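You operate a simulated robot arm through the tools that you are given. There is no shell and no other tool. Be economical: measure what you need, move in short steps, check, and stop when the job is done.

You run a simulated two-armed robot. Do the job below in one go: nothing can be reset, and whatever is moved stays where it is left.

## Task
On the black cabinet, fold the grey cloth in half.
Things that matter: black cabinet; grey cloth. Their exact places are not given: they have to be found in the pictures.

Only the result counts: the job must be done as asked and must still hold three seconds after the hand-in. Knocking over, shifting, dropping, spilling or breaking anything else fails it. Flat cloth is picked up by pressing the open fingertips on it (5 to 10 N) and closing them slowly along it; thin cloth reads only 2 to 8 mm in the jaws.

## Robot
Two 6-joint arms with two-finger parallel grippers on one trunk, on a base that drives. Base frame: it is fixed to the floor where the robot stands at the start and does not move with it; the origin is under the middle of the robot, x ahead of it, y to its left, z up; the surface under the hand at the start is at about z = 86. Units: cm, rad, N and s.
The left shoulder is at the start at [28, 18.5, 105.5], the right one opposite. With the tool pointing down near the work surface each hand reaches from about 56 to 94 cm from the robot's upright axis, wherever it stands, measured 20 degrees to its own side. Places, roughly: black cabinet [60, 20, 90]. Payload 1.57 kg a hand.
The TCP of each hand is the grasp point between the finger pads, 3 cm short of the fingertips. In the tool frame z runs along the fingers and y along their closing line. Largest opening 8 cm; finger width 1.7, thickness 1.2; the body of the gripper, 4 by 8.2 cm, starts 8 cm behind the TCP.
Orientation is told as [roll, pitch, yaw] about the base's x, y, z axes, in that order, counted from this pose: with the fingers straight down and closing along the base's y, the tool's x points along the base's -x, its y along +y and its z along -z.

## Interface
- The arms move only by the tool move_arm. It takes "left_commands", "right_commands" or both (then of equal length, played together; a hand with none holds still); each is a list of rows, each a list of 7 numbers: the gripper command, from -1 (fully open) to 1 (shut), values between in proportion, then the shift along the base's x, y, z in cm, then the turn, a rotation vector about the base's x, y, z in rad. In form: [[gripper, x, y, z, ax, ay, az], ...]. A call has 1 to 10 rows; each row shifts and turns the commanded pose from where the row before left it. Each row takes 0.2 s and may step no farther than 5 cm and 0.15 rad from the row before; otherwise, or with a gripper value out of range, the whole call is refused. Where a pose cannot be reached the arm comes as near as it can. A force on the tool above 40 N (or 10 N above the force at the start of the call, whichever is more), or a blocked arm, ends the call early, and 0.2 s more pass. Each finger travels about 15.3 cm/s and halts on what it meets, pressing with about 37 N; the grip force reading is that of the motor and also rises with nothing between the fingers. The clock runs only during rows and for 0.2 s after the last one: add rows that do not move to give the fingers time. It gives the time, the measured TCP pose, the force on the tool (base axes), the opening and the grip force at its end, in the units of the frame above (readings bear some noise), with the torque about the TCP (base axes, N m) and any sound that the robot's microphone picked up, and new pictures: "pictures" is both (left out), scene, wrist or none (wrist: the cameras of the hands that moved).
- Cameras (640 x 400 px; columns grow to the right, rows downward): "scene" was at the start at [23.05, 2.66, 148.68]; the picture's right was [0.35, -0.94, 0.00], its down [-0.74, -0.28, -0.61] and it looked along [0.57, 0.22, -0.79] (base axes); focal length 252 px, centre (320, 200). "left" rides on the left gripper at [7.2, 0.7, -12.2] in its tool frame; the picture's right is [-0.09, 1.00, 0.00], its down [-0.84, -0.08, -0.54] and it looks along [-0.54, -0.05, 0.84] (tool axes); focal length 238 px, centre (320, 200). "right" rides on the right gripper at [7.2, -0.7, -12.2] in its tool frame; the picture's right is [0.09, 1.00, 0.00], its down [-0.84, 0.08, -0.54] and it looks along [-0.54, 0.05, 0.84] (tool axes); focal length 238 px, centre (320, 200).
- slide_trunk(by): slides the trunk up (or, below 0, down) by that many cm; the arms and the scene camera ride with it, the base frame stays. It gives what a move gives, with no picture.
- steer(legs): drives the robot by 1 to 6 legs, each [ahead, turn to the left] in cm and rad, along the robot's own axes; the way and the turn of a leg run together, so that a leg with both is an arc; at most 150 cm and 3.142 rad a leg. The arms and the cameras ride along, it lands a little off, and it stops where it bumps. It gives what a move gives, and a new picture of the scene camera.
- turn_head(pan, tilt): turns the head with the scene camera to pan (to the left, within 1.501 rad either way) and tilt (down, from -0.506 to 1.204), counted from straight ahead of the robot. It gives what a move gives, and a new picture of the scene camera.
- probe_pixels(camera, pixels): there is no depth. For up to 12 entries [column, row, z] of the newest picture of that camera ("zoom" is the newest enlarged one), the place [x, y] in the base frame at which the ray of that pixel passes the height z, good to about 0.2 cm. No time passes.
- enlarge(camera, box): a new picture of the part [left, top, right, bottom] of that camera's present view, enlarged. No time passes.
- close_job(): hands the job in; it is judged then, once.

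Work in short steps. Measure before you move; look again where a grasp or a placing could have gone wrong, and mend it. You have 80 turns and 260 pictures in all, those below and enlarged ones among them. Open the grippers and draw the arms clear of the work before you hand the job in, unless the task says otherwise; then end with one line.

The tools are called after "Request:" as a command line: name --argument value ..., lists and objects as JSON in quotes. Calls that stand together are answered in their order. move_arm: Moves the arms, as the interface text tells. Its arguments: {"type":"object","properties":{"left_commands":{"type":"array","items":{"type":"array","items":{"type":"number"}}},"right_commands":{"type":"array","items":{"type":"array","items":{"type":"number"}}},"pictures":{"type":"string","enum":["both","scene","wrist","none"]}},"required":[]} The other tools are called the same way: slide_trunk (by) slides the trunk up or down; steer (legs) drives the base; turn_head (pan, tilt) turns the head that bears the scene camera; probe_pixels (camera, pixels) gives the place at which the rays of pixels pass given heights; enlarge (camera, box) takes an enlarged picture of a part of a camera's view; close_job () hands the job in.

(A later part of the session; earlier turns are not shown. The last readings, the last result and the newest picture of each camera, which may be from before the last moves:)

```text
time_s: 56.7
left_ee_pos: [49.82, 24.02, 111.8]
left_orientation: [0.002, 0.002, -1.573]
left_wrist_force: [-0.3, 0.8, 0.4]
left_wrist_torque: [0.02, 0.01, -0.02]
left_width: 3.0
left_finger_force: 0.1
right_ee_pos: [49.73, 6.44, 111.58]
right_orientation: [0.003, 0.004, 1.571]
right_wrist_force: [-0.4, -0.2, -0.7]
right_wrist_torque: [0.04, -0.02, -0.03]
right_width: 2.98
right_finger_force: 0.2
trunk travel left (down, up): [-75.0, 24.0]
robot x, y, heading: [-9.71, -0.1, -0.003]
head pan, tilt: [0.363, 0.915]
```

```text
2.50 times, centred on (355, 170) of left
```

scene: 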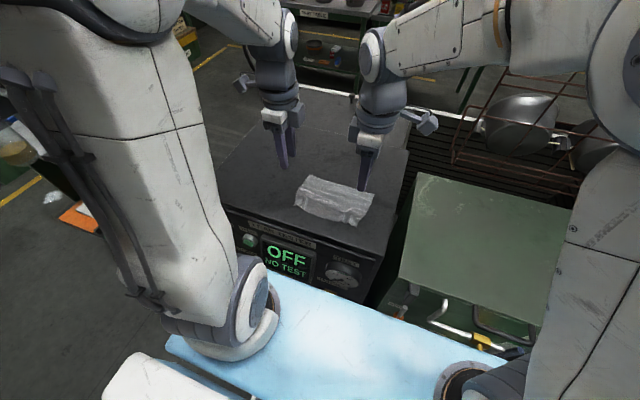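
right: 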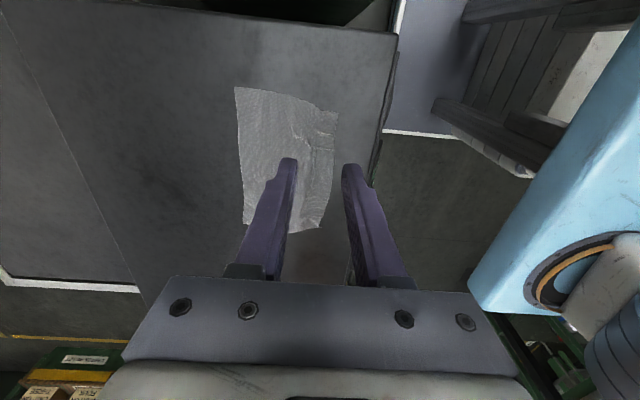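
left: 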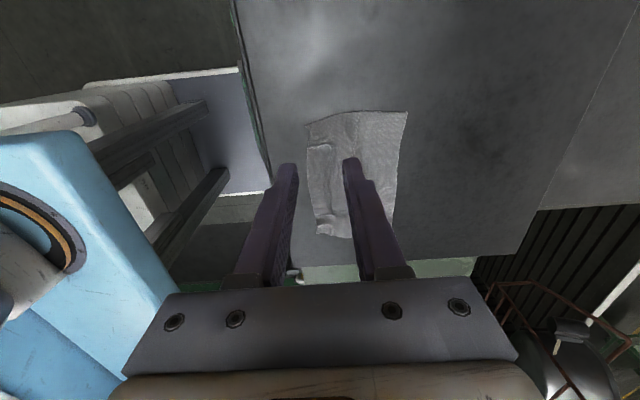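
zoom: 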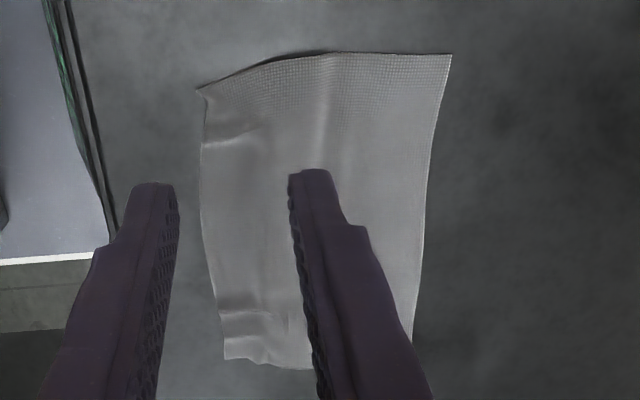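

The cloth spans x 47.7–60.2 and y 4–23.7, with a clean flat far edge. With the hands yawed, I'll take the far edge close to its corners with a small opening and fold it toward the robot. First I hover there.

Request:
move_arm --left_commands '[[0.6, 2, -0.5, -1.5, 0, 0, 0], [0.6, 2, -0.5, -2, 0, 0, 0], [0.6, 2, -0.5, -2.5, 0, 0, 0], [0.6, 2, -0.5, -2.8, 0, 0, 0], [0.6, 2, -0.6, -2.8, 0, 0, 0], [0.6, 0, 0, 0, 0, 0, 0]]' --right_commands '[[0.6, 2, 0, -1.5, 0, 0, 0], [0.6, 2, 0, -2, 0, 0, 0], [0.6, 2, 0, -2.5, 0, 0, 0], [0.6, 2, 0, -2.8, 0, 0, 0], [0.6, 1.7, 0, -2.6, 0, 0, 0], [0.6, 0, 0, 0, 0, 0, 0]]' --pictures "both"

Request:
enlarge --camera "left" --box '[200, 90, 440, 290]'

Request:
enlarge --camera "right" --box '[200, 90, 440, 290]'

```text
time_s: 58.1
left_ee_pos: [60.05, 21.67, 100.22]
left_orientation: [0.001, 0.0, -1.572]
left_wrist_force: [-0.5, 1.2, -0.8]
left_wrist_torque: [-0.01, 0.01, 0.05]
left_width: 1.62
left_finger_force: 0.0
right_ee_pos: [59.64, 6.43, 100.02]
right_orientation: [0.001, 0.004, 1.568]
right_wrist_force: [-0.7, 0.4, 0.7]
right_wrist_torque: [-0.02, 0.01, -0.02]
right_width: 1.6
right_finger_force: 0.1
trunk travel left (down, up): [-75.0, 24.0]
robot x, y, heading: [-9.92, -0.28, -0.005]
head pan, tilt: [0.363, 0.915]
```

scene: 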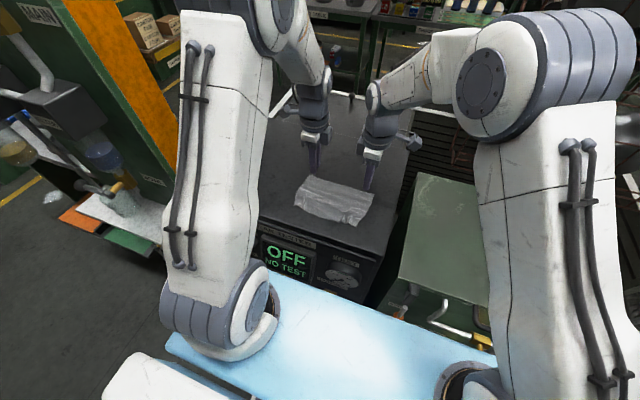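
right: 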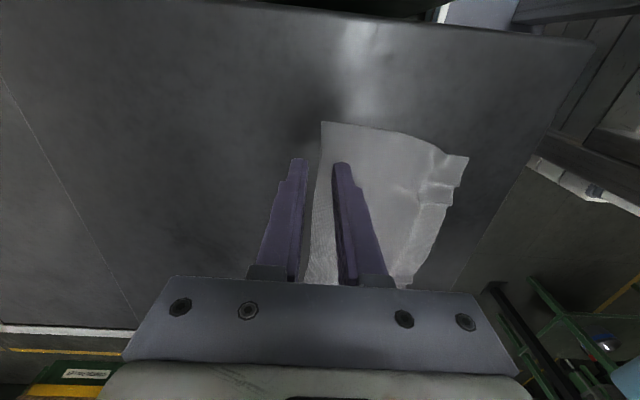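
left: 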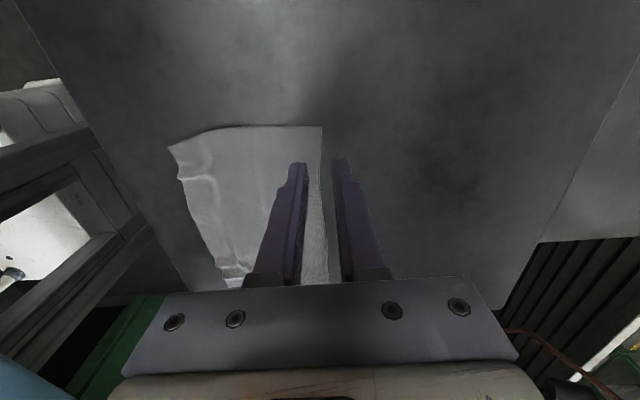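

```text
2.00 times, centred on (320, 190) of left
```

zoom: 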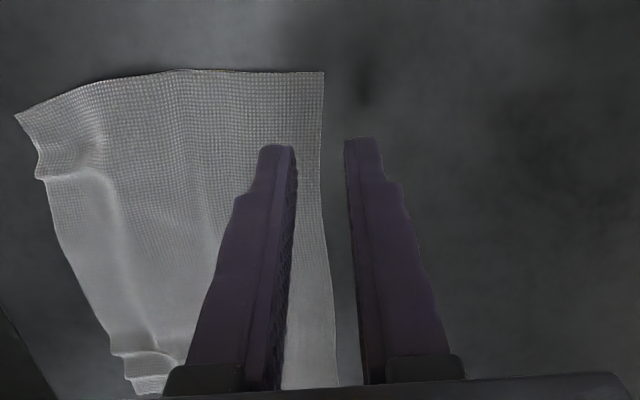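

```text
2.00 times, centred on (320, 190) of right
```

zoom: 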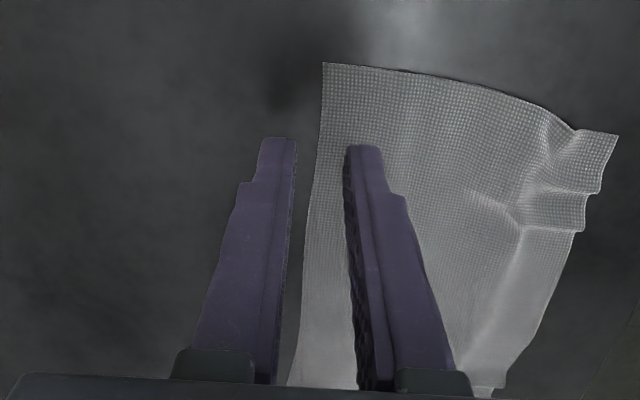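

The fingers straddle the far edge at both sides. I probe its corners for the reference positions.

Request:
probe_pixels --camera "left" --pixels '[[321.5, 126, 94], [323, 170, 94], [325, 215, 94], [168, 149, 94.3], [330, 280, 94]]'

Request:
probe_pixels --camera "right" --pixels '[[321.5, 121.5, 94], [317, 170, 94], [312, 230, 94], [468, 157, 94.3]]'

```text
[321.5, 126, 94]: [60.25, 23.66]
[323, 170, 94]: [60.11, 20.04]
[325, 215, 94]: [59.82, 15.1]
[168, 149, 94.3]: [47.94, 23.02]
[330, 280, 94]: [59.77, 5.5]
```

```text
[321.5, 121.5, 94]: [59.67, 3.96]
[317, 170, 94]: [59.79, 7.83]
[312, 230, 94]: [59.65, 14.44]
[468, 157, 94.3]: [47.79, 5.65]
```

I shift both 0.4 cm inward and descend to near contact.

Request:
move_arm --left_commands '[[0.6, -0.4, 0, -1.4, 0, 0, 0], [0.6, 0, 0, -1.3, 0, 0, 0], [0.6, 0, 0, 0, 0, 0, 0]]' --right_commands '[[0.6, -0.4, 0, -1.4, 0, 0, 0], [0.6, 0, 0, -1.2, 0, 0, 0], [0.6, 0, 0, 0, 0, 0, 0]]' --pictures "none"

```text
time_s: 58.9
left_ee_pos: [59.48, 21.56, 97.55]
left_orientation: [0.002, -0.001, -1.57]
left_wrist_force: [0.0, 0.0, -0.2]
left_wrist_torque: [0.02, 0.01, 0.02]
left_width: 1.6
left_finger_force: 0.1
right_ee_pos: [59.21, 6.42, 97.44]
right_orientation: [0.002, 0.004, 1.567]
right_wrist_force: [0.6, -0.6, 0.6]
right_wrist_torque: [0.0, 0.01, 0.01]
right_width: 1.59
right_finger_force: 0.0
trunk travel left (down, up): [-75.0, 24.0]
robot x, y, heading: [-9.73, 0.16, -0.003]
head pan, tilt: [0.363, 0.915]
```

No contact yet; I go lower by about 0.4 cm.

Request:
move_arm --left_commands '[[0.6, 0.1, 0, -0.25, 0, 0, 0], [0.6, 0, 0, -0.2, 0, 0, 0], [0.6, 0, 0, 0, 0, 0, 0]]' --right_commands '[[0.6, 0, 0, -0.2, 0, 0, 0], [0.6, 0, 0, -0.17, 0, 0, 0], [0.6, 0, 0, 0, 0, 0, 0]]' --pictures "none"

```text
time_s: 59.7
left_ee_pos: [59.46, 21.49, 97.15]
left_orientation: [0.001, -0.001, -1.572]
left_wrist_force: [-0.3, -0.1, 1.5]
left_wrist_torque: [0.01, 0.01, 0.01]
left_width: 1.58
left_finger_force: 0.1
right_ee_pos: [59.12, 6.57, 97.03]
right_orientation: [-0.001, 0.004, 1.567]
right_wrist_force: [0.5, -0.4, 3.0]
right_wrist_torque: [0.02, 0.02, 0.01]
right_width: 1.61
right_finger_force: 0.4
trunk travel left (down, up): [-75.0, 24.0]
robot x, y, heading: [-9.86, 0.27, -0.001]
head pan, tilt: [0.363, 0.915]
```

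Light contact (1.5 N, 3 N). I press a bit more and close slowly, then lift slightly.

Request:
move_arm --left_commands '[[0.6, 0, 0, -0.15, 0, 0, 0], [0.6, 0, 0, 0, 0, 0, 0], [0.67, 0, 0, 0, 0, 0, 0], [0.74, 0, 0, 0, 0, 0, 0], [0.81, 0, 0, 0, 0, 0, 0], [0.88, 0, 0, 0, 0, 0, 0], [0.95, 0, 0, 0, 0, 0, 0], [1, 0, 0, 0, 0, 0, 0], [1, 0, 0, 0, 0, 0, 0], [1, 0, 0, 0, 0, 0, 0]]' --right_commands '[[0.6, 0, 0, -0.1, 0, 0, 0], [0.6, 0, 0, 0, 0, 0, 0], [0.67, 0, 0, 0, 0, 0, 0], [0.74, 0, 0, 0, 0, 0, 0], [0.81, 0, 0, 0, 0, 0, 0], [0.88, 0, 0, 0, 0, 0, 0], [0.95, 0, 0, 0, 0, 0, 0], [1, 0, 0, 0, 0, 0, 0], [1, 0, 0, 0, 0, 0, 0], [1, 0, 0, 0, 0, 0, 0]]' --pictures "wrist"

Request:
enlarge --camera "left" --box '[200, 90, 440, 290]'

Request:
enlarge --camera "right" --box '[200, 90, 440, 290]'

```text
time_s: 61.9
left_ee_pos: [59.3, 21.5, 97.22]
left_orientation: [0.005, 0.002, -1.57]
left_wrist_force: [-1.4, 0.0, 33.7]
left_wrist_torque: [-0.06, 0.14, 0.0]
left_width: 0.18
left_finger_force: 23.3
right_ee_pos: [58.97, 6.42, 97.1]
right_orientation: [0.0, 0.005, 1.567]
right_wrist_force: [2.0, 0.9, 10.4]
right_wrist_torque: [0.01, -0.02, -0.01]
right_width: 0.0
right_finger_force: 21.1
trunk travel left (down, up): [-75.0, 24.0]
robot x, y, heading: [-10.01, -0.06, -0.005]
head pan, tilt: [0.363, 0.915]
```

right: 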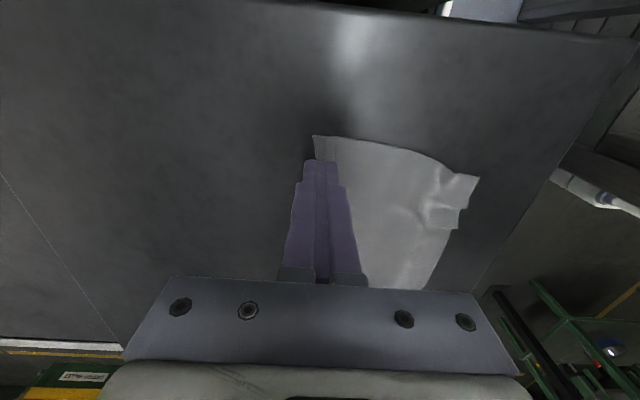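
left: 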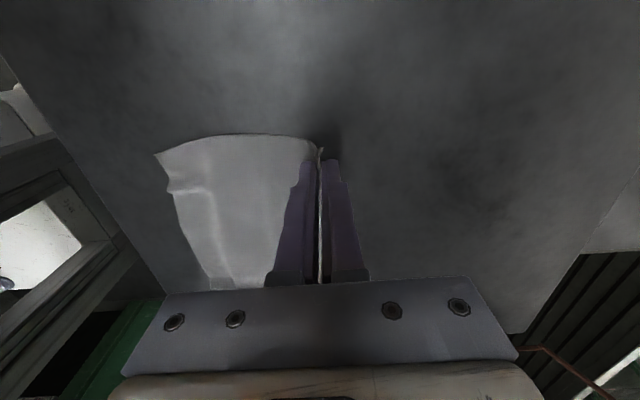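

```text
2.00 times, centred on (320, 190) of left
```

zoom: 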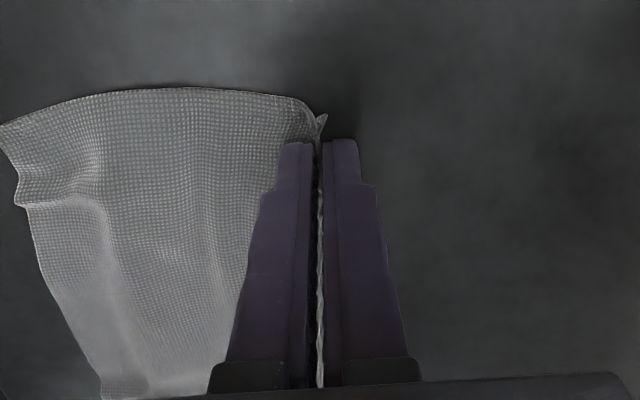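

```text
2.00 times, centred on (320, 190) of right
```

zoom: 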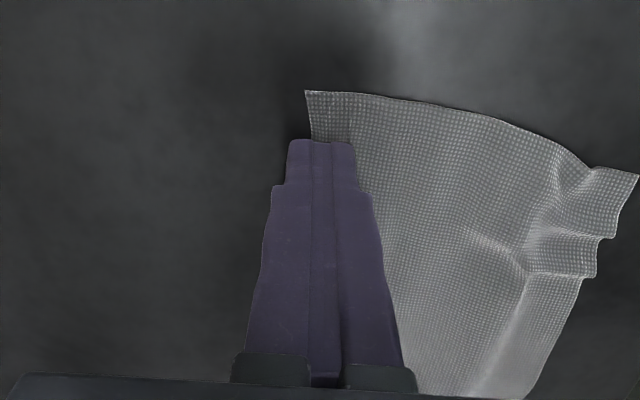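

The left grip is excellent: the edge stands in the jaws at 0.18 cm. The right missed (0.0). I ease the left up, and on the right lift, reopen to 2 cm and press again.

Request:
move_arm --left_commands '[[1, 0, 0, 0.3, 0, 0, 0], [1, 0, 0, 0.2, 0, 0, 0], [1, 0, 0, 0, 0, 0, 0], [1, 0, 0, 0, 0, 0, 0], [1, 0, 0, 0, 0, 0, 0], [1, 0, 0, 0, 0, 0, 0]]' --right_commands '[[1, 0, 0, 0.9, 0, 0, 0], [0.5, -0.1, 0, 0, 0, 0, 0], [0.5, 0, 0, 0, 0, 0, 0], [0.5, 0, 0, -0.5, 0, 0, 0], [0.5, 0, 0, -0.45, 0, 0, 0], [0.5, 0, 0, 0, 0, 0, 0]]' --pictures "wrist"

Request:
enlarge --camera "right" --box '[200, 90, 440, 290]'

```text
time_s: 63.3
left_ee_pos: [59.36, 21.52, 97.32]
left_orientation: [0.0, 0.001, -1.571]
left_wrist_force: [-0.1, 0.2, -0.7]
left_wrist_torque: [0.0, -0.01, 0.0]
left_width: 0.17
left_finger_force: 23.5
right_ee_pos: [58.98, 6.29, 97.15]
right_orientation: [0.002, 0.005, 1.568]
right_wrist_force: [-1.1, -1.1, 9.8]
right_wrist_torque: [-0.03, 0.16, 0.0]
right_width: 2.07
right_finger_force: 0.2
trunk travel left (down, up): [-75.0, 24.0]
robot x, y, heading: [-10.0, -0.05, -0.006]
head pan, tilt: [0.363, 0.915]
```

right: 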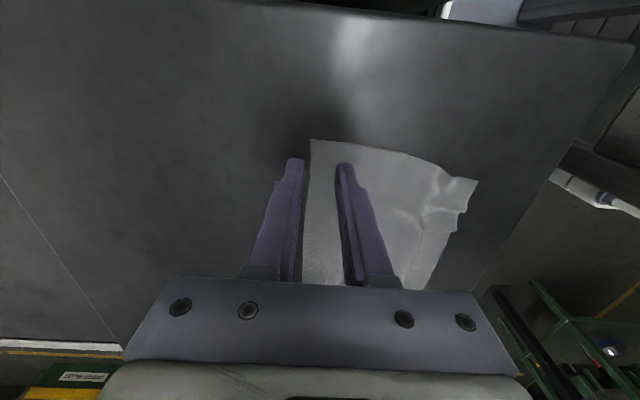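
left: 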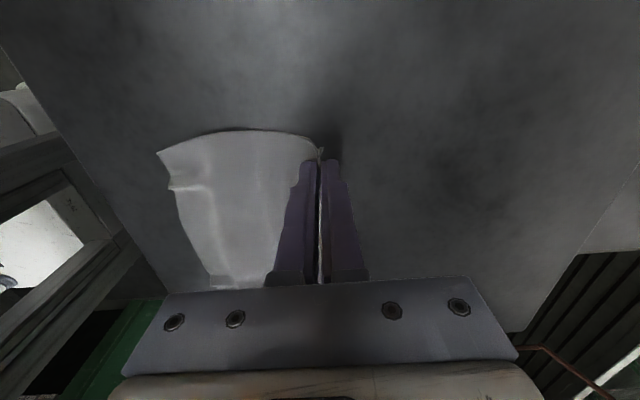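

```text
2.00 times, centred on (320, 190) of right
```

zoom: 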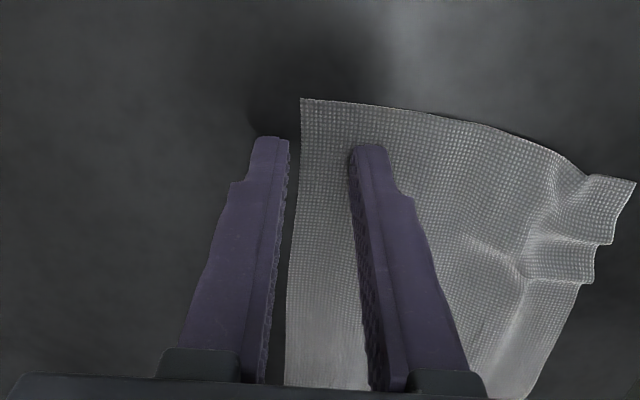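

The right edge is just inside the outer finger with a 9.8 N press. I close slowly.

Request:
move_arm --right_commands '[[0.56, 0, 0, 0, 0, 0, 0], [0.62, 0, 0, 0, 0, 0, 0], [0.68, 0, 0, 0, 0, 0, 0], [0.74, 0, 0, 0, 0, 0, 0], [0.8, 0, 0, 0, 0, 0, 0], [0.86, 0, 0, 0, 0, 0, 0], [0.92, 0, 0, 0, 0, 0, 0], [1, 0, 0, 0, 0, 0, 0], [1, 0, 0, 0, 0, 0, 0], [1, 0, 0, 0.3, 0, 0, 0]]' --pictures "wrist"

Request:
enlarge --camera "right" --box '[200, 90, 440, 290]'

```text
time_s: 65.5
left_ee_pos: [59.4, 21.54, 97.39]
left_orientation: [0.0, 0.0, -1.569]
left_wrist_force: [0.2, 0.4, -0.7]
left_wrist_torque: [0.0, 0.01, 0.02]
left_width: 0.17
left_finger_force: 23.3
right_ee_pos: [58.94, 6.36, 97.17]
right_orientation: [0.003, 0.005, 1.567]
right_wrist_force: [0.8, 0.3, 5.0]
right_wrist_torque: [0.03, -0.01, 0.02]
right_width: 0.24
right_finger_force: 24.2
trunk travel left (down, up): [-75.0, 24.0]
robot x, y, heading: [-9.68, -0.04, 0.001]
head pan, tilt: [0.363, 0.915]
```

right: 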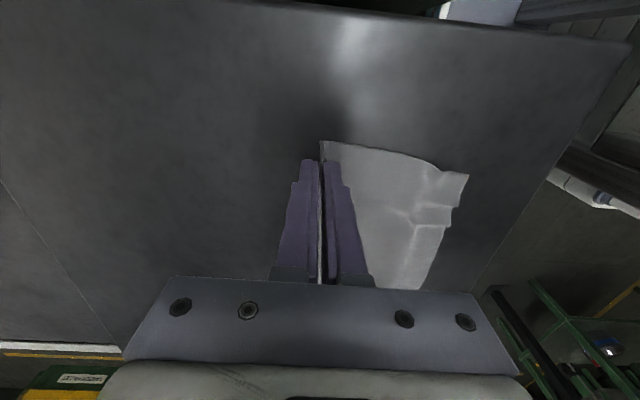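

```text
2.00 times, centred on (320, 190) of right
```

zoom: 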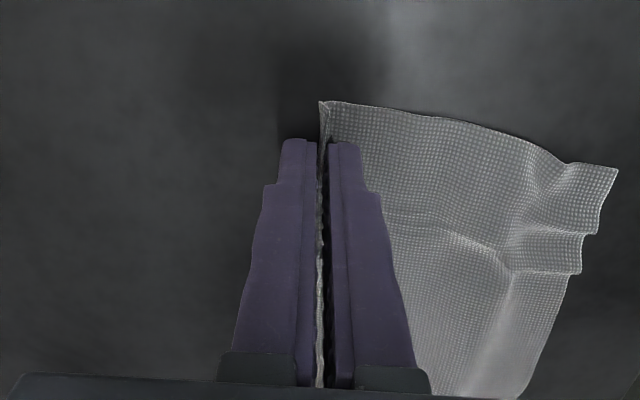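

Both hands now hold the far edge with no tab hanging. I lift and arc it toward the robot, first half.

Request:
move_arm --left_commands '[[1, 0, 0, 0.8, 0, 0, 0], [1, -0.2, 0, 1, 0, 0, 0], [1, -0.5, 0, 0.9, 0, 0, 0], [1, -0.7, 0, 0.8, 0, 0, 0], [1, -0.9, 0, 0.6, 0, 0, 0], [1, -1, 0, 0.4, 0, 0, 0], [1, -1, 0, 0.2, 0, 0, 0], [1, -1, 0, 0, 0, 0, 0], [1, 0, 0, 0, 0, 0, 0]]' --right_commands '[[1, 0, 0, 0.8, 0, 0, 0], [1, -0.2, 0, 1, 0, 0, 0], [1, -0.5, 0, 0.9, 0, 0, 0], [1, -0.7, 0, 0.8, 0, 0, 0], [1, -0.9, 0, 0.6, 0, 0, 0], [1, -1, 0, 0.4, 0, 0, 0], [1, -1, 0, 0.2, 0, 0, 0], [1, -1, 0, 0, 0, 0, 0], [1, 0, 0, 0, 0, 0, 0]]' --pictures "both"

Request:
enlarge --camera "scene" --box '[270, 150, 400, 231]'

Request:
enlarge --camera "left" --box '[160, 90, 480, 290]'

```text
time_s: 67.5
left_ee_pos: [53.99, 21.63, 102.12]
left_orientation: [0.002, 0.0, -1.572]
left_wrist_force: [0.1, -0.3, -0.9]
left_wrist_torque: [-0.01, -0.03, -0.04]
left_width: 0.16
left_finger_force: 23.9
right_ee_pos: [53.69, 6.49, 101.96]
right_orientation: [0.002, 0.003, 1.567]
right_wrist_force: [0.6, 0.5, -0.3]
right_wrist_torque: [0.0, 0.0, 0.01]
right_width: 0.27
right_finger_force: 24.2
trunk travel left (down, up): [-75.0, 24.0]
robot x, y, heading: [-9.7, 0.04, -0.002]
head pan, tilt: [0.363, 0.915]
```

scene: 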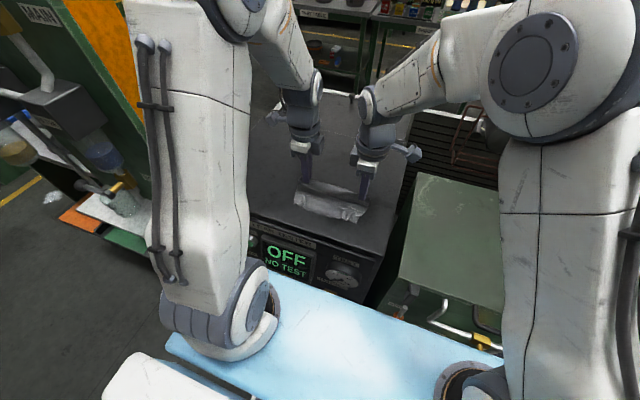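
right: 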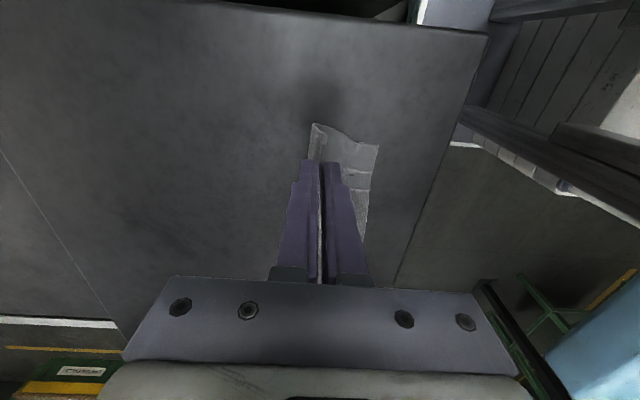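
left: 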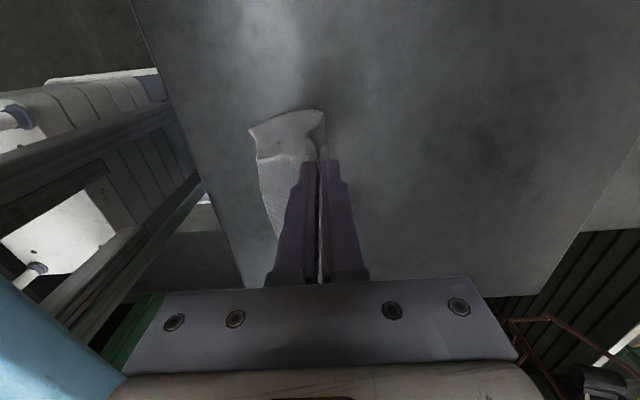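

```text
4.92 times, centred on (335, 190) of scene
```

zoom: 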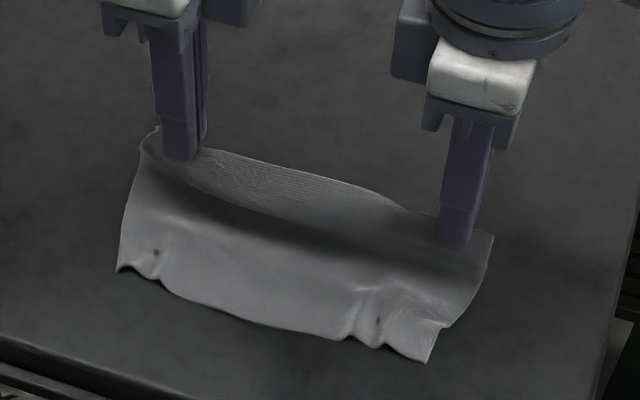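

```text
2.00 times, centred on (320, 190) of left
```

zoom: 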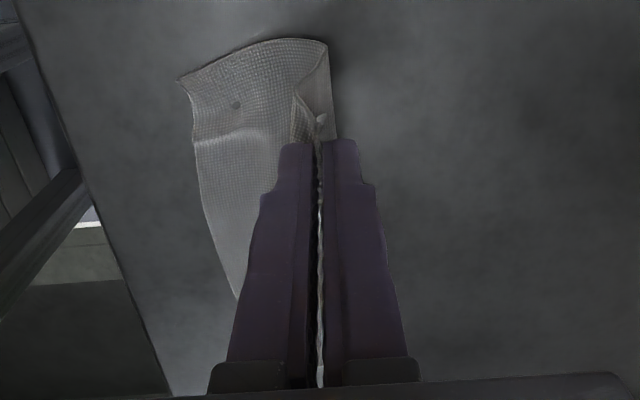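

The bottom half is undisturbed and the flap hangs straight. I check near corners (left view (250,130), right view (378,146)) and the fold line.

Request:
probe_pixels --camera "left" --pixels '[[250, 130, 94.3], [325, 112, 94.3]]'

Request:
probe_pixels --camera "right" --pixels '[[378, 146, 94.3], [313, 123, 94.3], [309, 160, 94.3]]'

```text
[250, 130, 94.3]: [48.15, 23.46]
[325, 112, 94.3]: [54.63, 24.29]
```

```text
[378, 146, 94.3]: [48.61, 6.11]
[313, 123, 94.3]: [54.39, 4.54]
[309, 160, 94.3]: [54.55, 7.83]
```

The fold is at x≈54.5 and the near edge at ≈48.2: well centred. I continue the arc down toward the near edge with a slight −0.3 tilt.

Request:
move_arm --left_commands '[[1, -0.95, 0, 0.05, 0, -0.05, 0], [1, -0.95, 0, -0.17, 0, -0.05, 0], [1, -0.95, 0, -0.41, 0, -0.05, 0], [1, -0.85, 0, -0.53, 0, -0.05, 0], [1, -0.74, 0, -0.63, 0, -0.05, 0], [1, -0.65, 0, -0.74, 0, -0.05, 0], [1, 0, 0, 0, 0, 0, 0]]' --right_commands '[[1, -0.9, 0, 0.05, 0, -0.05, 0], [1, -0.9, 0, -0.17, 0, -0.05, 0], [1, -0.9, 0, -0.41, 0, -0.05, 0], [1, -0.8, 0, -0.53, 0, -0.05, 0], [1, -0.7, 0, -0.63, 0, -0.05, 0], [1, -0.6, 0, -0.7, 0, -0.05, 0], [1, 0, 0, 0, 0, 0, 0]]' --pictures "both"

Request:
enlarge --camera "scene" --box '[270, 150, 400, 231]'

Request:
enlarge --camera "left" --box '[160, 90, 480, 290]'

Request:
enlarge --camera "right" --box '[160, 90, 480, 290]'

```text
time_s: 69.1
left_ee_pos: [49.07, 21.58, 99.56]
left_orientation: [0.301, 0.002, -1.57]
left_wrist_force: [-0.7, -0.7, 0.1]
left_wrist_torque: [0.0, 0.02, -0.02]
left_width: 0.17
left_finger_force: 23.0
right_ee_pos: [48.86, 6.62, 99.63]
right_orientation: [-0.298, 0.003, 1.565]
right_wrist_force: [0.1, 0.6, -0.8]
right_wrist_torque: [0.01, -0.02, -0.01]
right_width: 0.22
right_finger_force: 23.5
trunk travel left (down, up): [-75.0, 24.0]
robot x, y, heading: [-10.2, 0.21, -0.003]
head pan, tilt: [0.363, 0.915]
```

scene: 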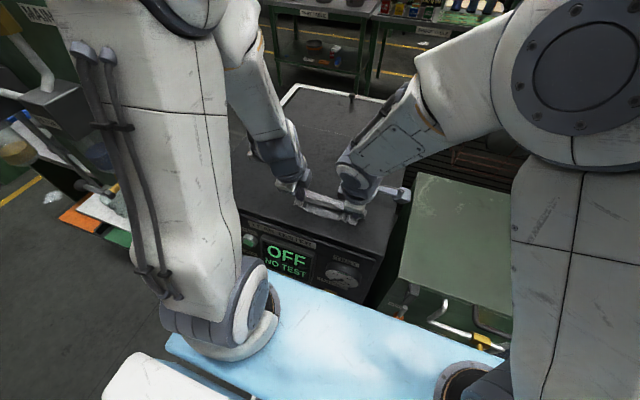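
right: 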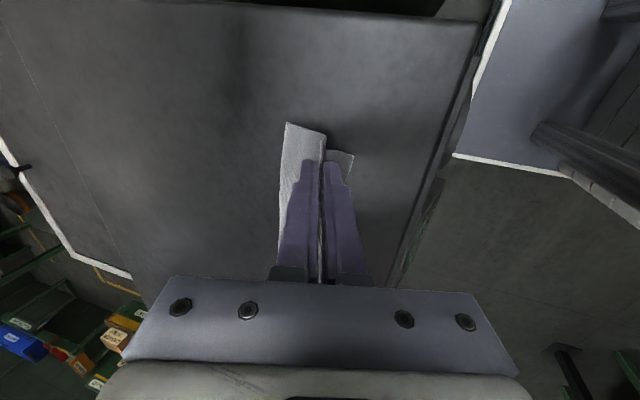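
left: 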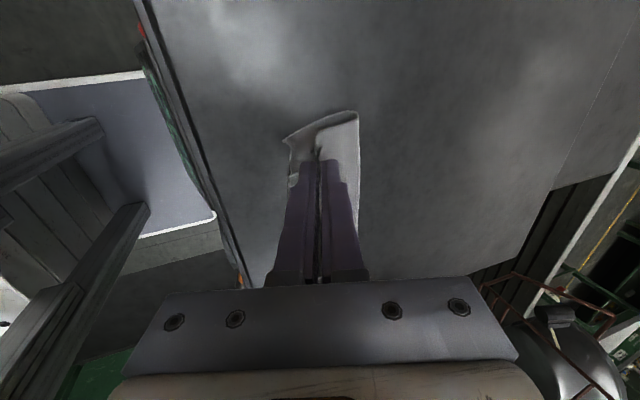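

```text
4.92 times, centred on (335, 190) of scene
```

zoom: 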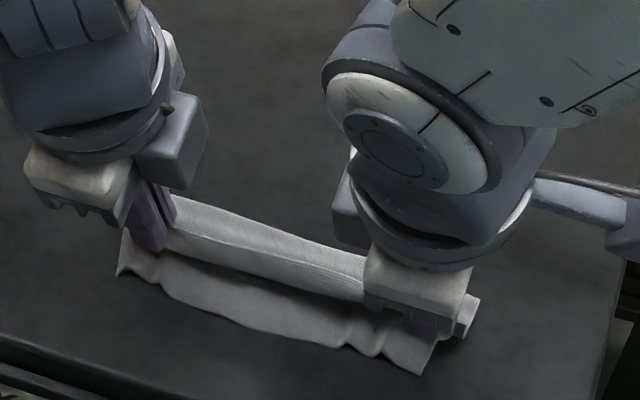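

```text
2.00 times, centred on (320, 190) of left
```

zoom: 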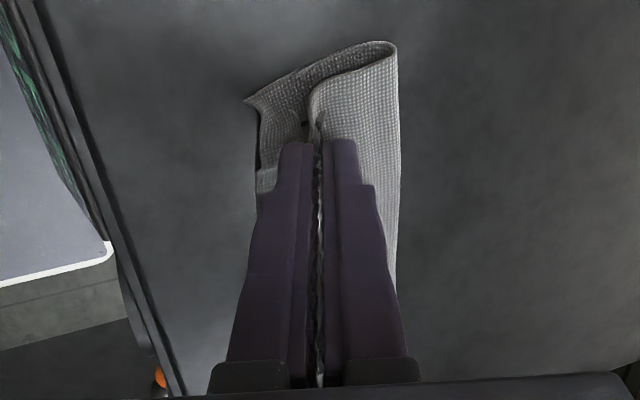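

```text
2.00 times, centred on (320, 190) of right
```

zoom: 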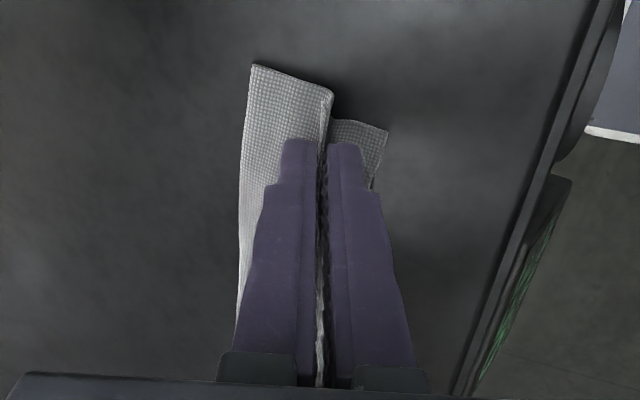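

The flap lies over neatly. I probe the near edge and fold line once more before the final lowering.

Request:
probe_pixels --camera "left" --pixels '[[282, 139, 94.3], [357, 112, 94.6]]'

Request:
probe_pixels --camera "right" --pixels '[[354, 155, 94.3], [286, 122, 94.6]]'

```text
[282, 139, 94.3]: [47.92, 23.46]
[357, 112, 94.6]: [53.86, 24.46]
```

```text
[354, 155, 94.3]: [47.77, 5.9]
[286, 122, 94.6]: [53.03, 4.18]
```

I lower both hands to lay the edge on the near edge.

Request:
move_arm --left_commands '[[1, -0.4, 0, -0.5, 0, 0, 0], [1, -0.4, 0, -0.5, 0, 0, 0], [1, -0.2, 0, -0.5, 0, 0, 0], [1, -0.1, 0, -0.4, 0, 0, 0], [1, 0, 0, 0, 0, 0, 0]]' --right_commands '[[1, -0.3, 0, -0.5, 0, 0, 0], [1, -0.3, 0, -0.5, 0, 0, 0], [1, -0.2, 0, -0.5, 0, 0, 0], [1, -0.1, 0, -0.4, 0, 0, 0], [1, 0, 0, 0, 0, 0, 0]]' --pictures "both"

Request:
enlarge --camera "scene" --box '[270, 160, 400, 241]'

Request:
enlarge --camera "left" --box '[160, 90, 480, 290]'

Request:
enlarge --camera "right" --box '[160, 90, 480, 290]'

```text
time_s: 70.3
left_ee_pos: [49.07, 21.62, 98.15]
left_orientation: [0.298, 0.0, -1.571]
left_wrist_force: [0.2, -0.7, -0.5]
left_wrist_torque: [-0.04, 0.03, -0.02]
left_width: 0.18
left_finger_force: 23.2
left hand out of reach, approached as far as the arm can: row 2, 4
right_ee_pos: [47.82, 6.53, 97.6]
right_orientation: [-0.299, 0.003, 1.567]
right_wrist_force: [0.0, 0.0, -0.3]
right_wrist_torque: [-0.04, 0.02, -0.04]
right_width: 0.21
right_finger_force: 23.3
trunk travel left (down, up): [-75.0, 24.0]
robot x, y, heading: [-10.17, 0.2, -0.004]
head pan, tilt: [0.363, 0.915]
```

scene: 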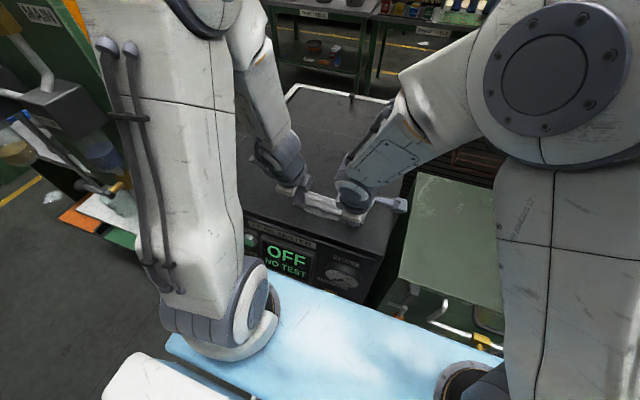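
right: 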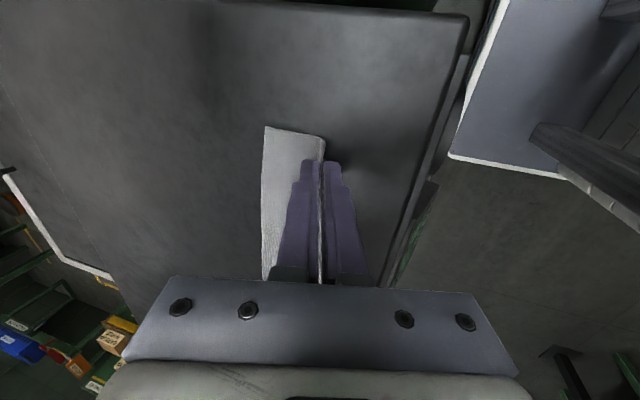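
left: 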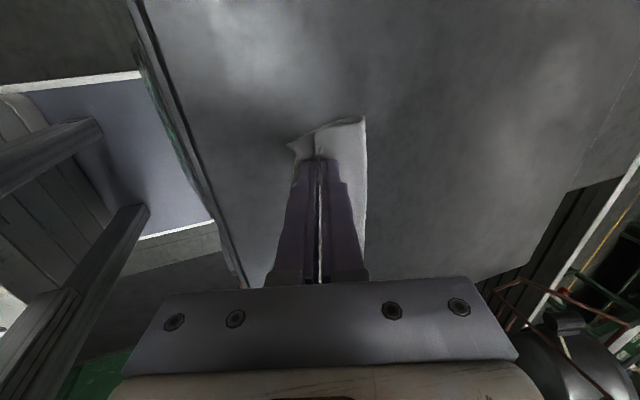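

```text
4.92 times, centred on (335, 200) of scene
```

zoom: 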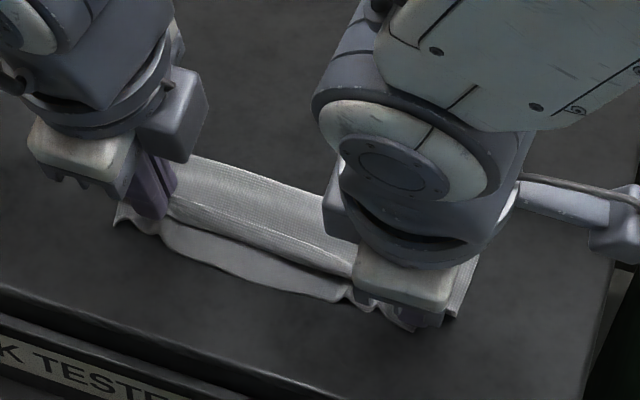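

```text
2.00 times, centred on (320, 190) of left
```

zoom: 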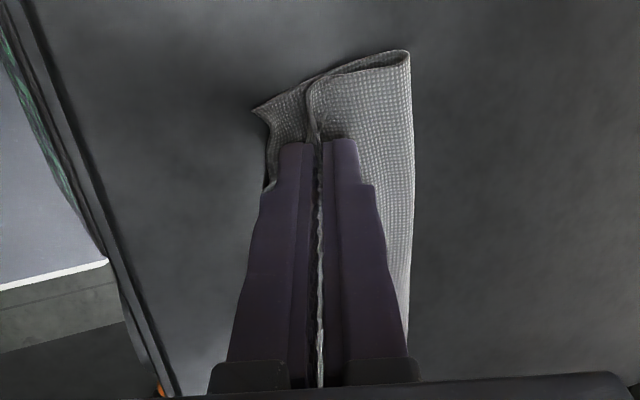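

```text
2.00 times, centred on (320, 190) of right
```

zoom: 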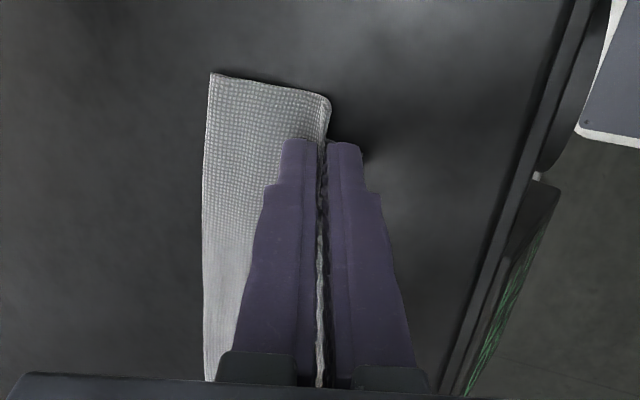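

The left fell 1 cm short because of its tilt. Untilting it swings its tip to x≈49.1; then I lower it slightly.

Request:
move_arm --left_commands '[[1, 0, 0, 0.05, 0, 0.1, 0], [1, 0, 0, 0.05, 0, 0.1, 0], [1, 0, 0, 0, 0, 0.1, 0], [1, -0.2, 0, -0.3, 0, 0, 0], [1, 0, 0, -0.2, 0, 0, 0], [1, 0, 0, 0, 0, 0, 0]]' --pictures "wrist"

Request:
enlarge --camera "left" --box '[160, 90, 480, 290]'

Request:
enlarge --camera "scene" --box '[270, 160, 400, 241]'

```text
time_s: 71.7
left_ee_pos: [49.09, 21.06, 97.62]
left_orientation: [0.07, -0.026, -1.575]
left_wrist_force: [-0.6, 0.5, 1.2]
left_wrist_torque: [0.02, -0.03, 0.0]
left_width: 0.16
left_finger_force: 23.1
left hand out of reach, approached as far as the arm can: row 1
right_ee_pos: [47.84, 6.53, 97.64]
right_orientation: [-0.299, 0.003, 1.566]
right_wrist_force: [-0.4, 0.5, 0.0]
right_wrist_torque: [-0.01, 0.01, 0.03]
right_width: 0.22
right_finger_force: 23.8
trunk travel left (down, up): [-75.0, 24.0]
robot x, y, heading: [-9.92, 0.32, -0.0]
head pan, tilt: [0.363, 0.915]
```

left: 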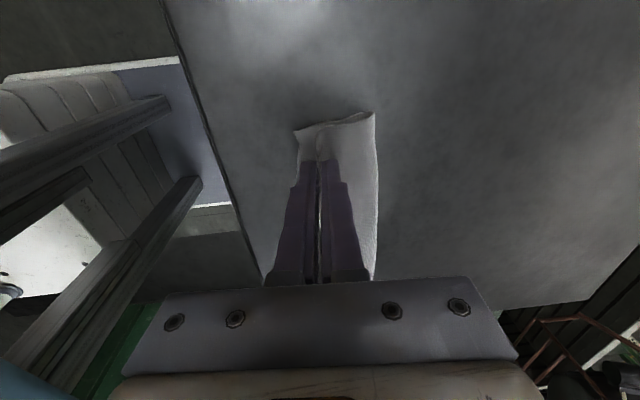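

```text
2.00 times, centred on (320, 190) of left
```

zoom: 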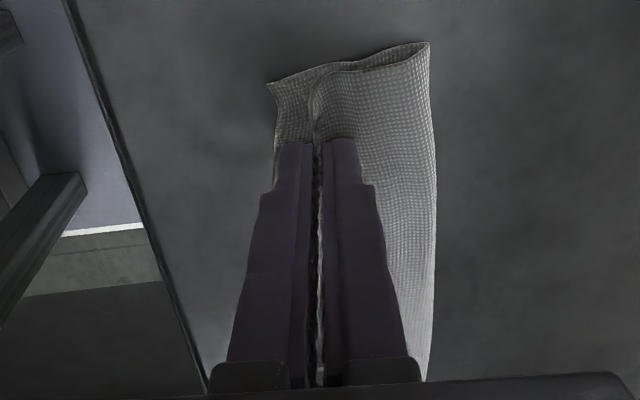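

```text
4.92 times, centred on (335, 200) of scene
```

zoom: 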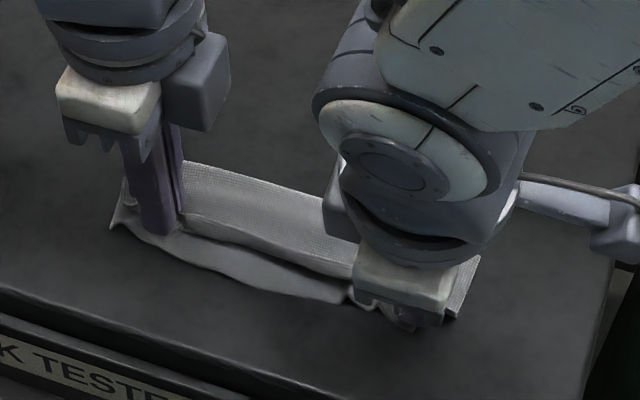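

The flap is down and aligned within about 1 cm. I nudge the left 0.6 cm more, then open both gently and lift away along the tool axes.

Request:
move_arm --left_commands '[[1, -0.3, 0.2, 0, 0, 0, 0], [1, -0.3, 0.2, 0, 0, 0, 0], [0.85, 0, 0, 0, 0, 0, 0], [0.7, 0, 0, 0, 0, 0, 0], [0.6, 0, 0, 0, 0, 0, 0], [0.6, 0, 0, 0.5, 0, 0, 0], [0.6, 0, 0, 1, 0, 0, 0], [0.6, 0, 0, 2, 0, 0, 0], [0.6, 0, 0, 3, 0, 0, 0], [0.6, 0, 0, 3, 0, 0, 0]]' --right_commands '[[1, 0, 0, 0, 0, 0, 0], [1, 0, 0, 0, 0, 0, 0], [0.85, 0, 0, 0, 0, 0, 0], [0.7, 0, 0, 0, 0, 0, 0], [0.6, 0, 0, 0, 0, 0, 0], [0.6, -0.15, 0, 0.5, 0, 0, 0], [0.6, -0.3, 0, 1, 0, 0, 0], [0.6, -0.3, 0, 2, 0, 0, 0], [0.6, 0, 0, 3, 0, 0, 0], [0.6, 0, 0, 3, 0, 0.1, 0]]' --pictures "both"

Request:
enlarge --camera "scene" --box '[270, 160, 400, 241]'

Request:
enlarge --camera "left" --box '[200, 90, 440, 290]'

Request:
enlarge --camera "right" --box '[200, 90, 440, 290]'

```text
time_s: 73.9
left_ee_pos: [48.23, 21.38, 107.2]
left_orientation: [0.069, -0.025, -1.573]
left_wrist_force: [0.1, 0.0, -0.5]
left_wrist_torque: [0.02, -0.03, 0.02]
left_width: 1.61
left_finger_force: 0.1
right_ee_pos: [47.0, 6.45, 107.32]
right_orientation: [-0.197, 0.004, 1.568]
right_wrist_force: [-0.7, -0.3, 0.1]
right_wrist_torque: [-0.01, 0.02, 0.0]
right_width: 1.63
right_finger_force: 0.1
trunk travel left (down, up): [-75.0, 24.0]
robot x, y, heading: [-9.82, 0.07, 0.0]
head pan, tilt: [0.363, 0.915]
```

scene: 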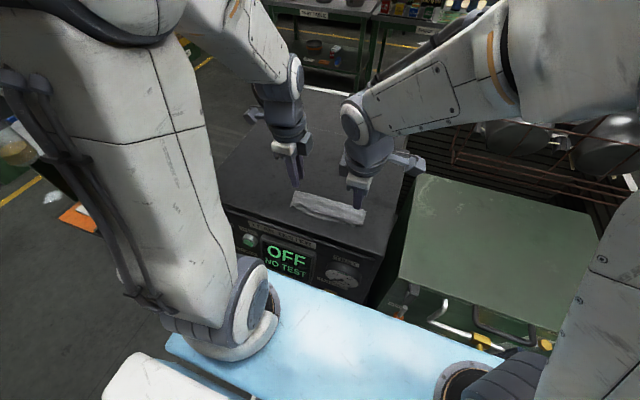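
right: 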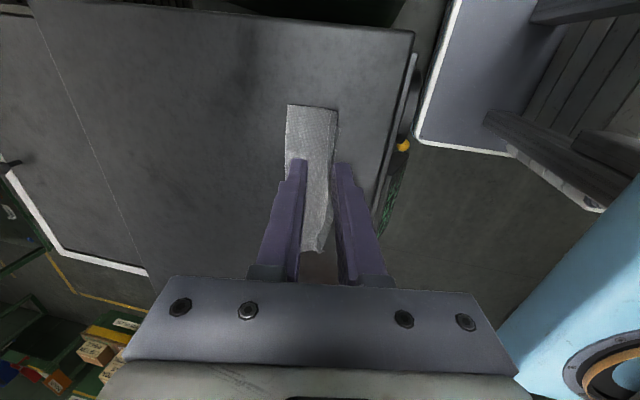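
left: 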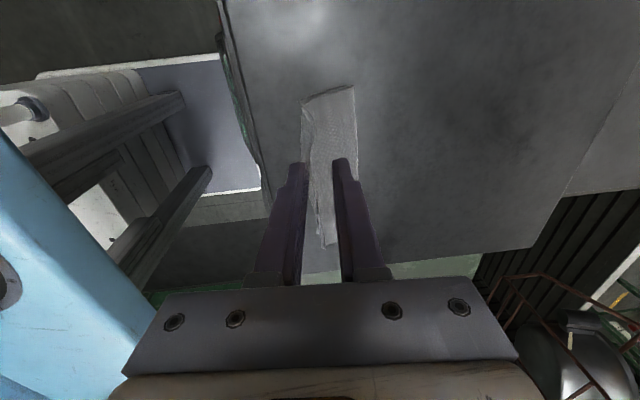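

```text
4.92 times, centred on (335, 200) of scene
```

zoom: 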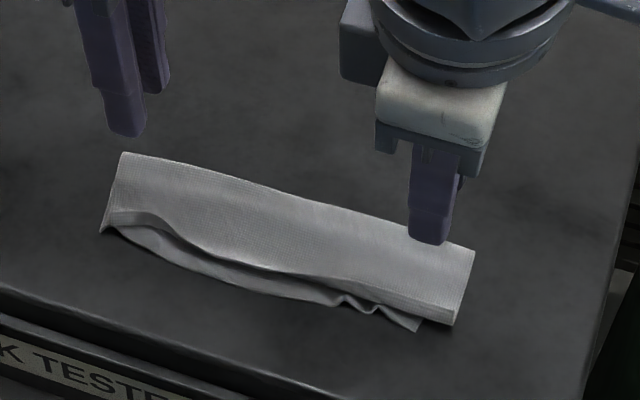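

```text
2.00 times, centred on (320, 190) of left
```

zoom: 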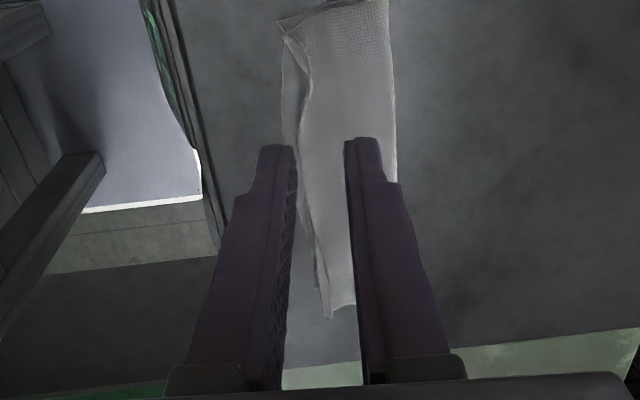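

```text
2.00 times, centred on (320, 190) of right
```

zoom: 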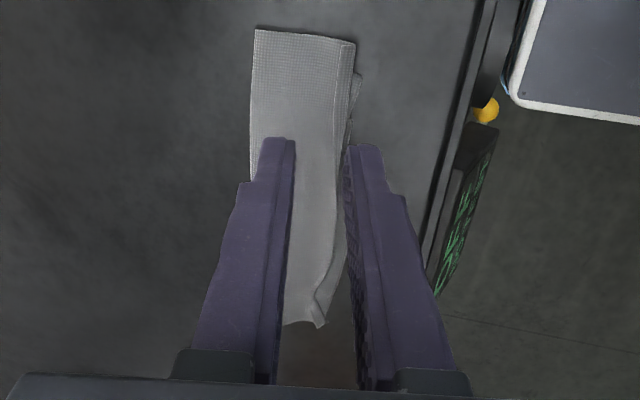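

The cloth is now folded neatly. I raise the hands and move them apart for a clear view to measure the edges.

Request:
move_arm --left_commands '[[0.6, 0, 2, 2, 0, 0, 0], [0.6, 0, 3, 1, 0, 0, 0], [0.6, 0, 3, 1, 0, 0, 0]]' --right_commands '[[0.6, 0, -2, 2, 0, 0.1, 0], [0.6, 0, -3, 1, 0, 0.1, 0], [0.6, 0, -3, 1, 0, 0, 0]]' --pictures "both"

Request:
enlarge --camera "scene" --box '[280, 180, 380, 242]'

Request:
probe_pixels --camera "zoom" --pixels '[[80, 90, 94.4]]'

```text
time_s: 74.7
left_ee_pos: [48.41, 29.21, 111.21]
left_orientation: [0.071, -0.026, -1.574]
left_wrist_force: [0.1, 0.5, 0.3]
left_wrist_torque: [0.01, 0.02, 0.01]
left_width: 1.6
left_finger_force: 0.1
right_ee_pos: [47.22, -1.64, 111.46]
right_orientation: [0.004, 0.005, 1.567]
right_wrist_force: [0.4, 0.0, -0.4]
right_wrist_torque: [-0.01, 0.0, -0.03]
right_width: 1.6
right_finger_force: 0.0
trunk travel left (down, up): [-75.0, 24.0]
robot x, y, heading: [-9.75, -0.04, -0.002]
head pan, tilt: [0.363, 0.915]
```

scene: 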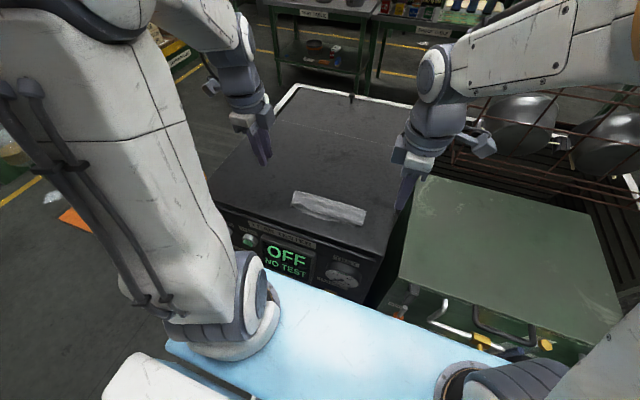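
right: 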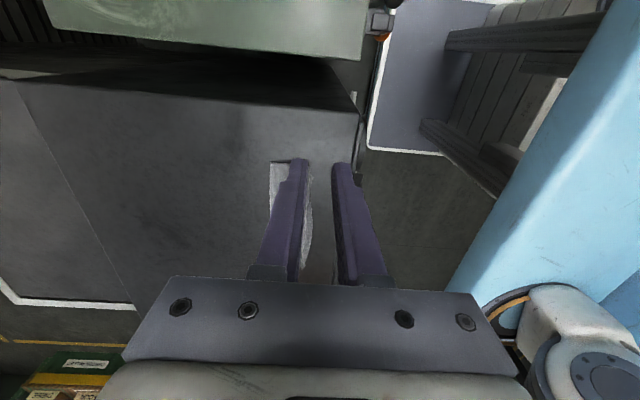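
left: 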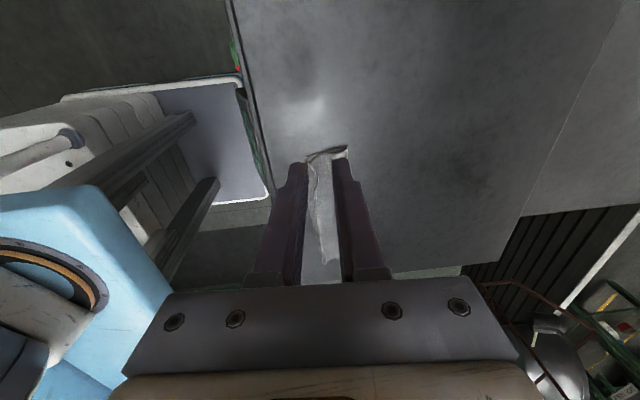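

```text
6.40 times, centred on (330, 211) of scene
```

zoom: 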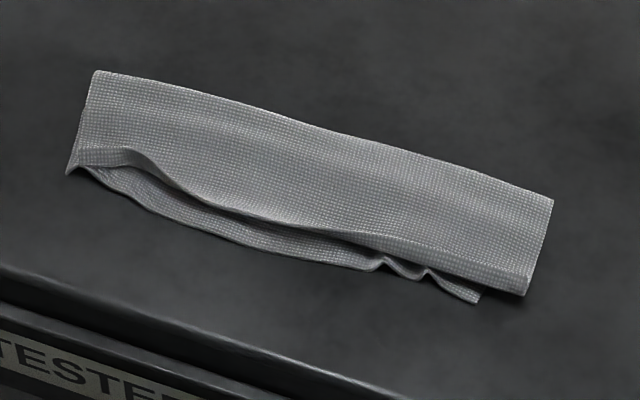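

```text
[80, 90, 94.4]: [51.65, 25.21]
```

The picture shows the top corners close to the bottom corners. I measure the offsets.

Request:
probe_pixels --camera "zoom" --pixels '[[98, 71, 94.4], [552, 199, 94.4], [78, 150, 94.8], [67, 175, 94.2], [526, 294, 94.5], [477, 303, 94.1], [205, 208, 94.8], [230, 240, 94.2], [370, 240, 94.8], [350, 268, 94.2]]'

```text
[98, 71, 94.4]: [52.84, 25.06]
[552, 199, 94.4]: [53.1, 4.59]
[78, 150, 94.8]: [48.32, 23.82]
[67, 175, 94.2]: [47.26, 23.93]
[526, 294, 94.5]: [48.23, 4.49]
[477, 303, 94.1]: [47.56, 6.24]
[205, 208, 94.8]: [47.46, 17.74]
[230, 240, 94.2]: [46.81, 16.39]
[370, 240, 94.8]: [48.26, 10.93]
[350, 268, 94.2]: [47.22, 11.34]
```

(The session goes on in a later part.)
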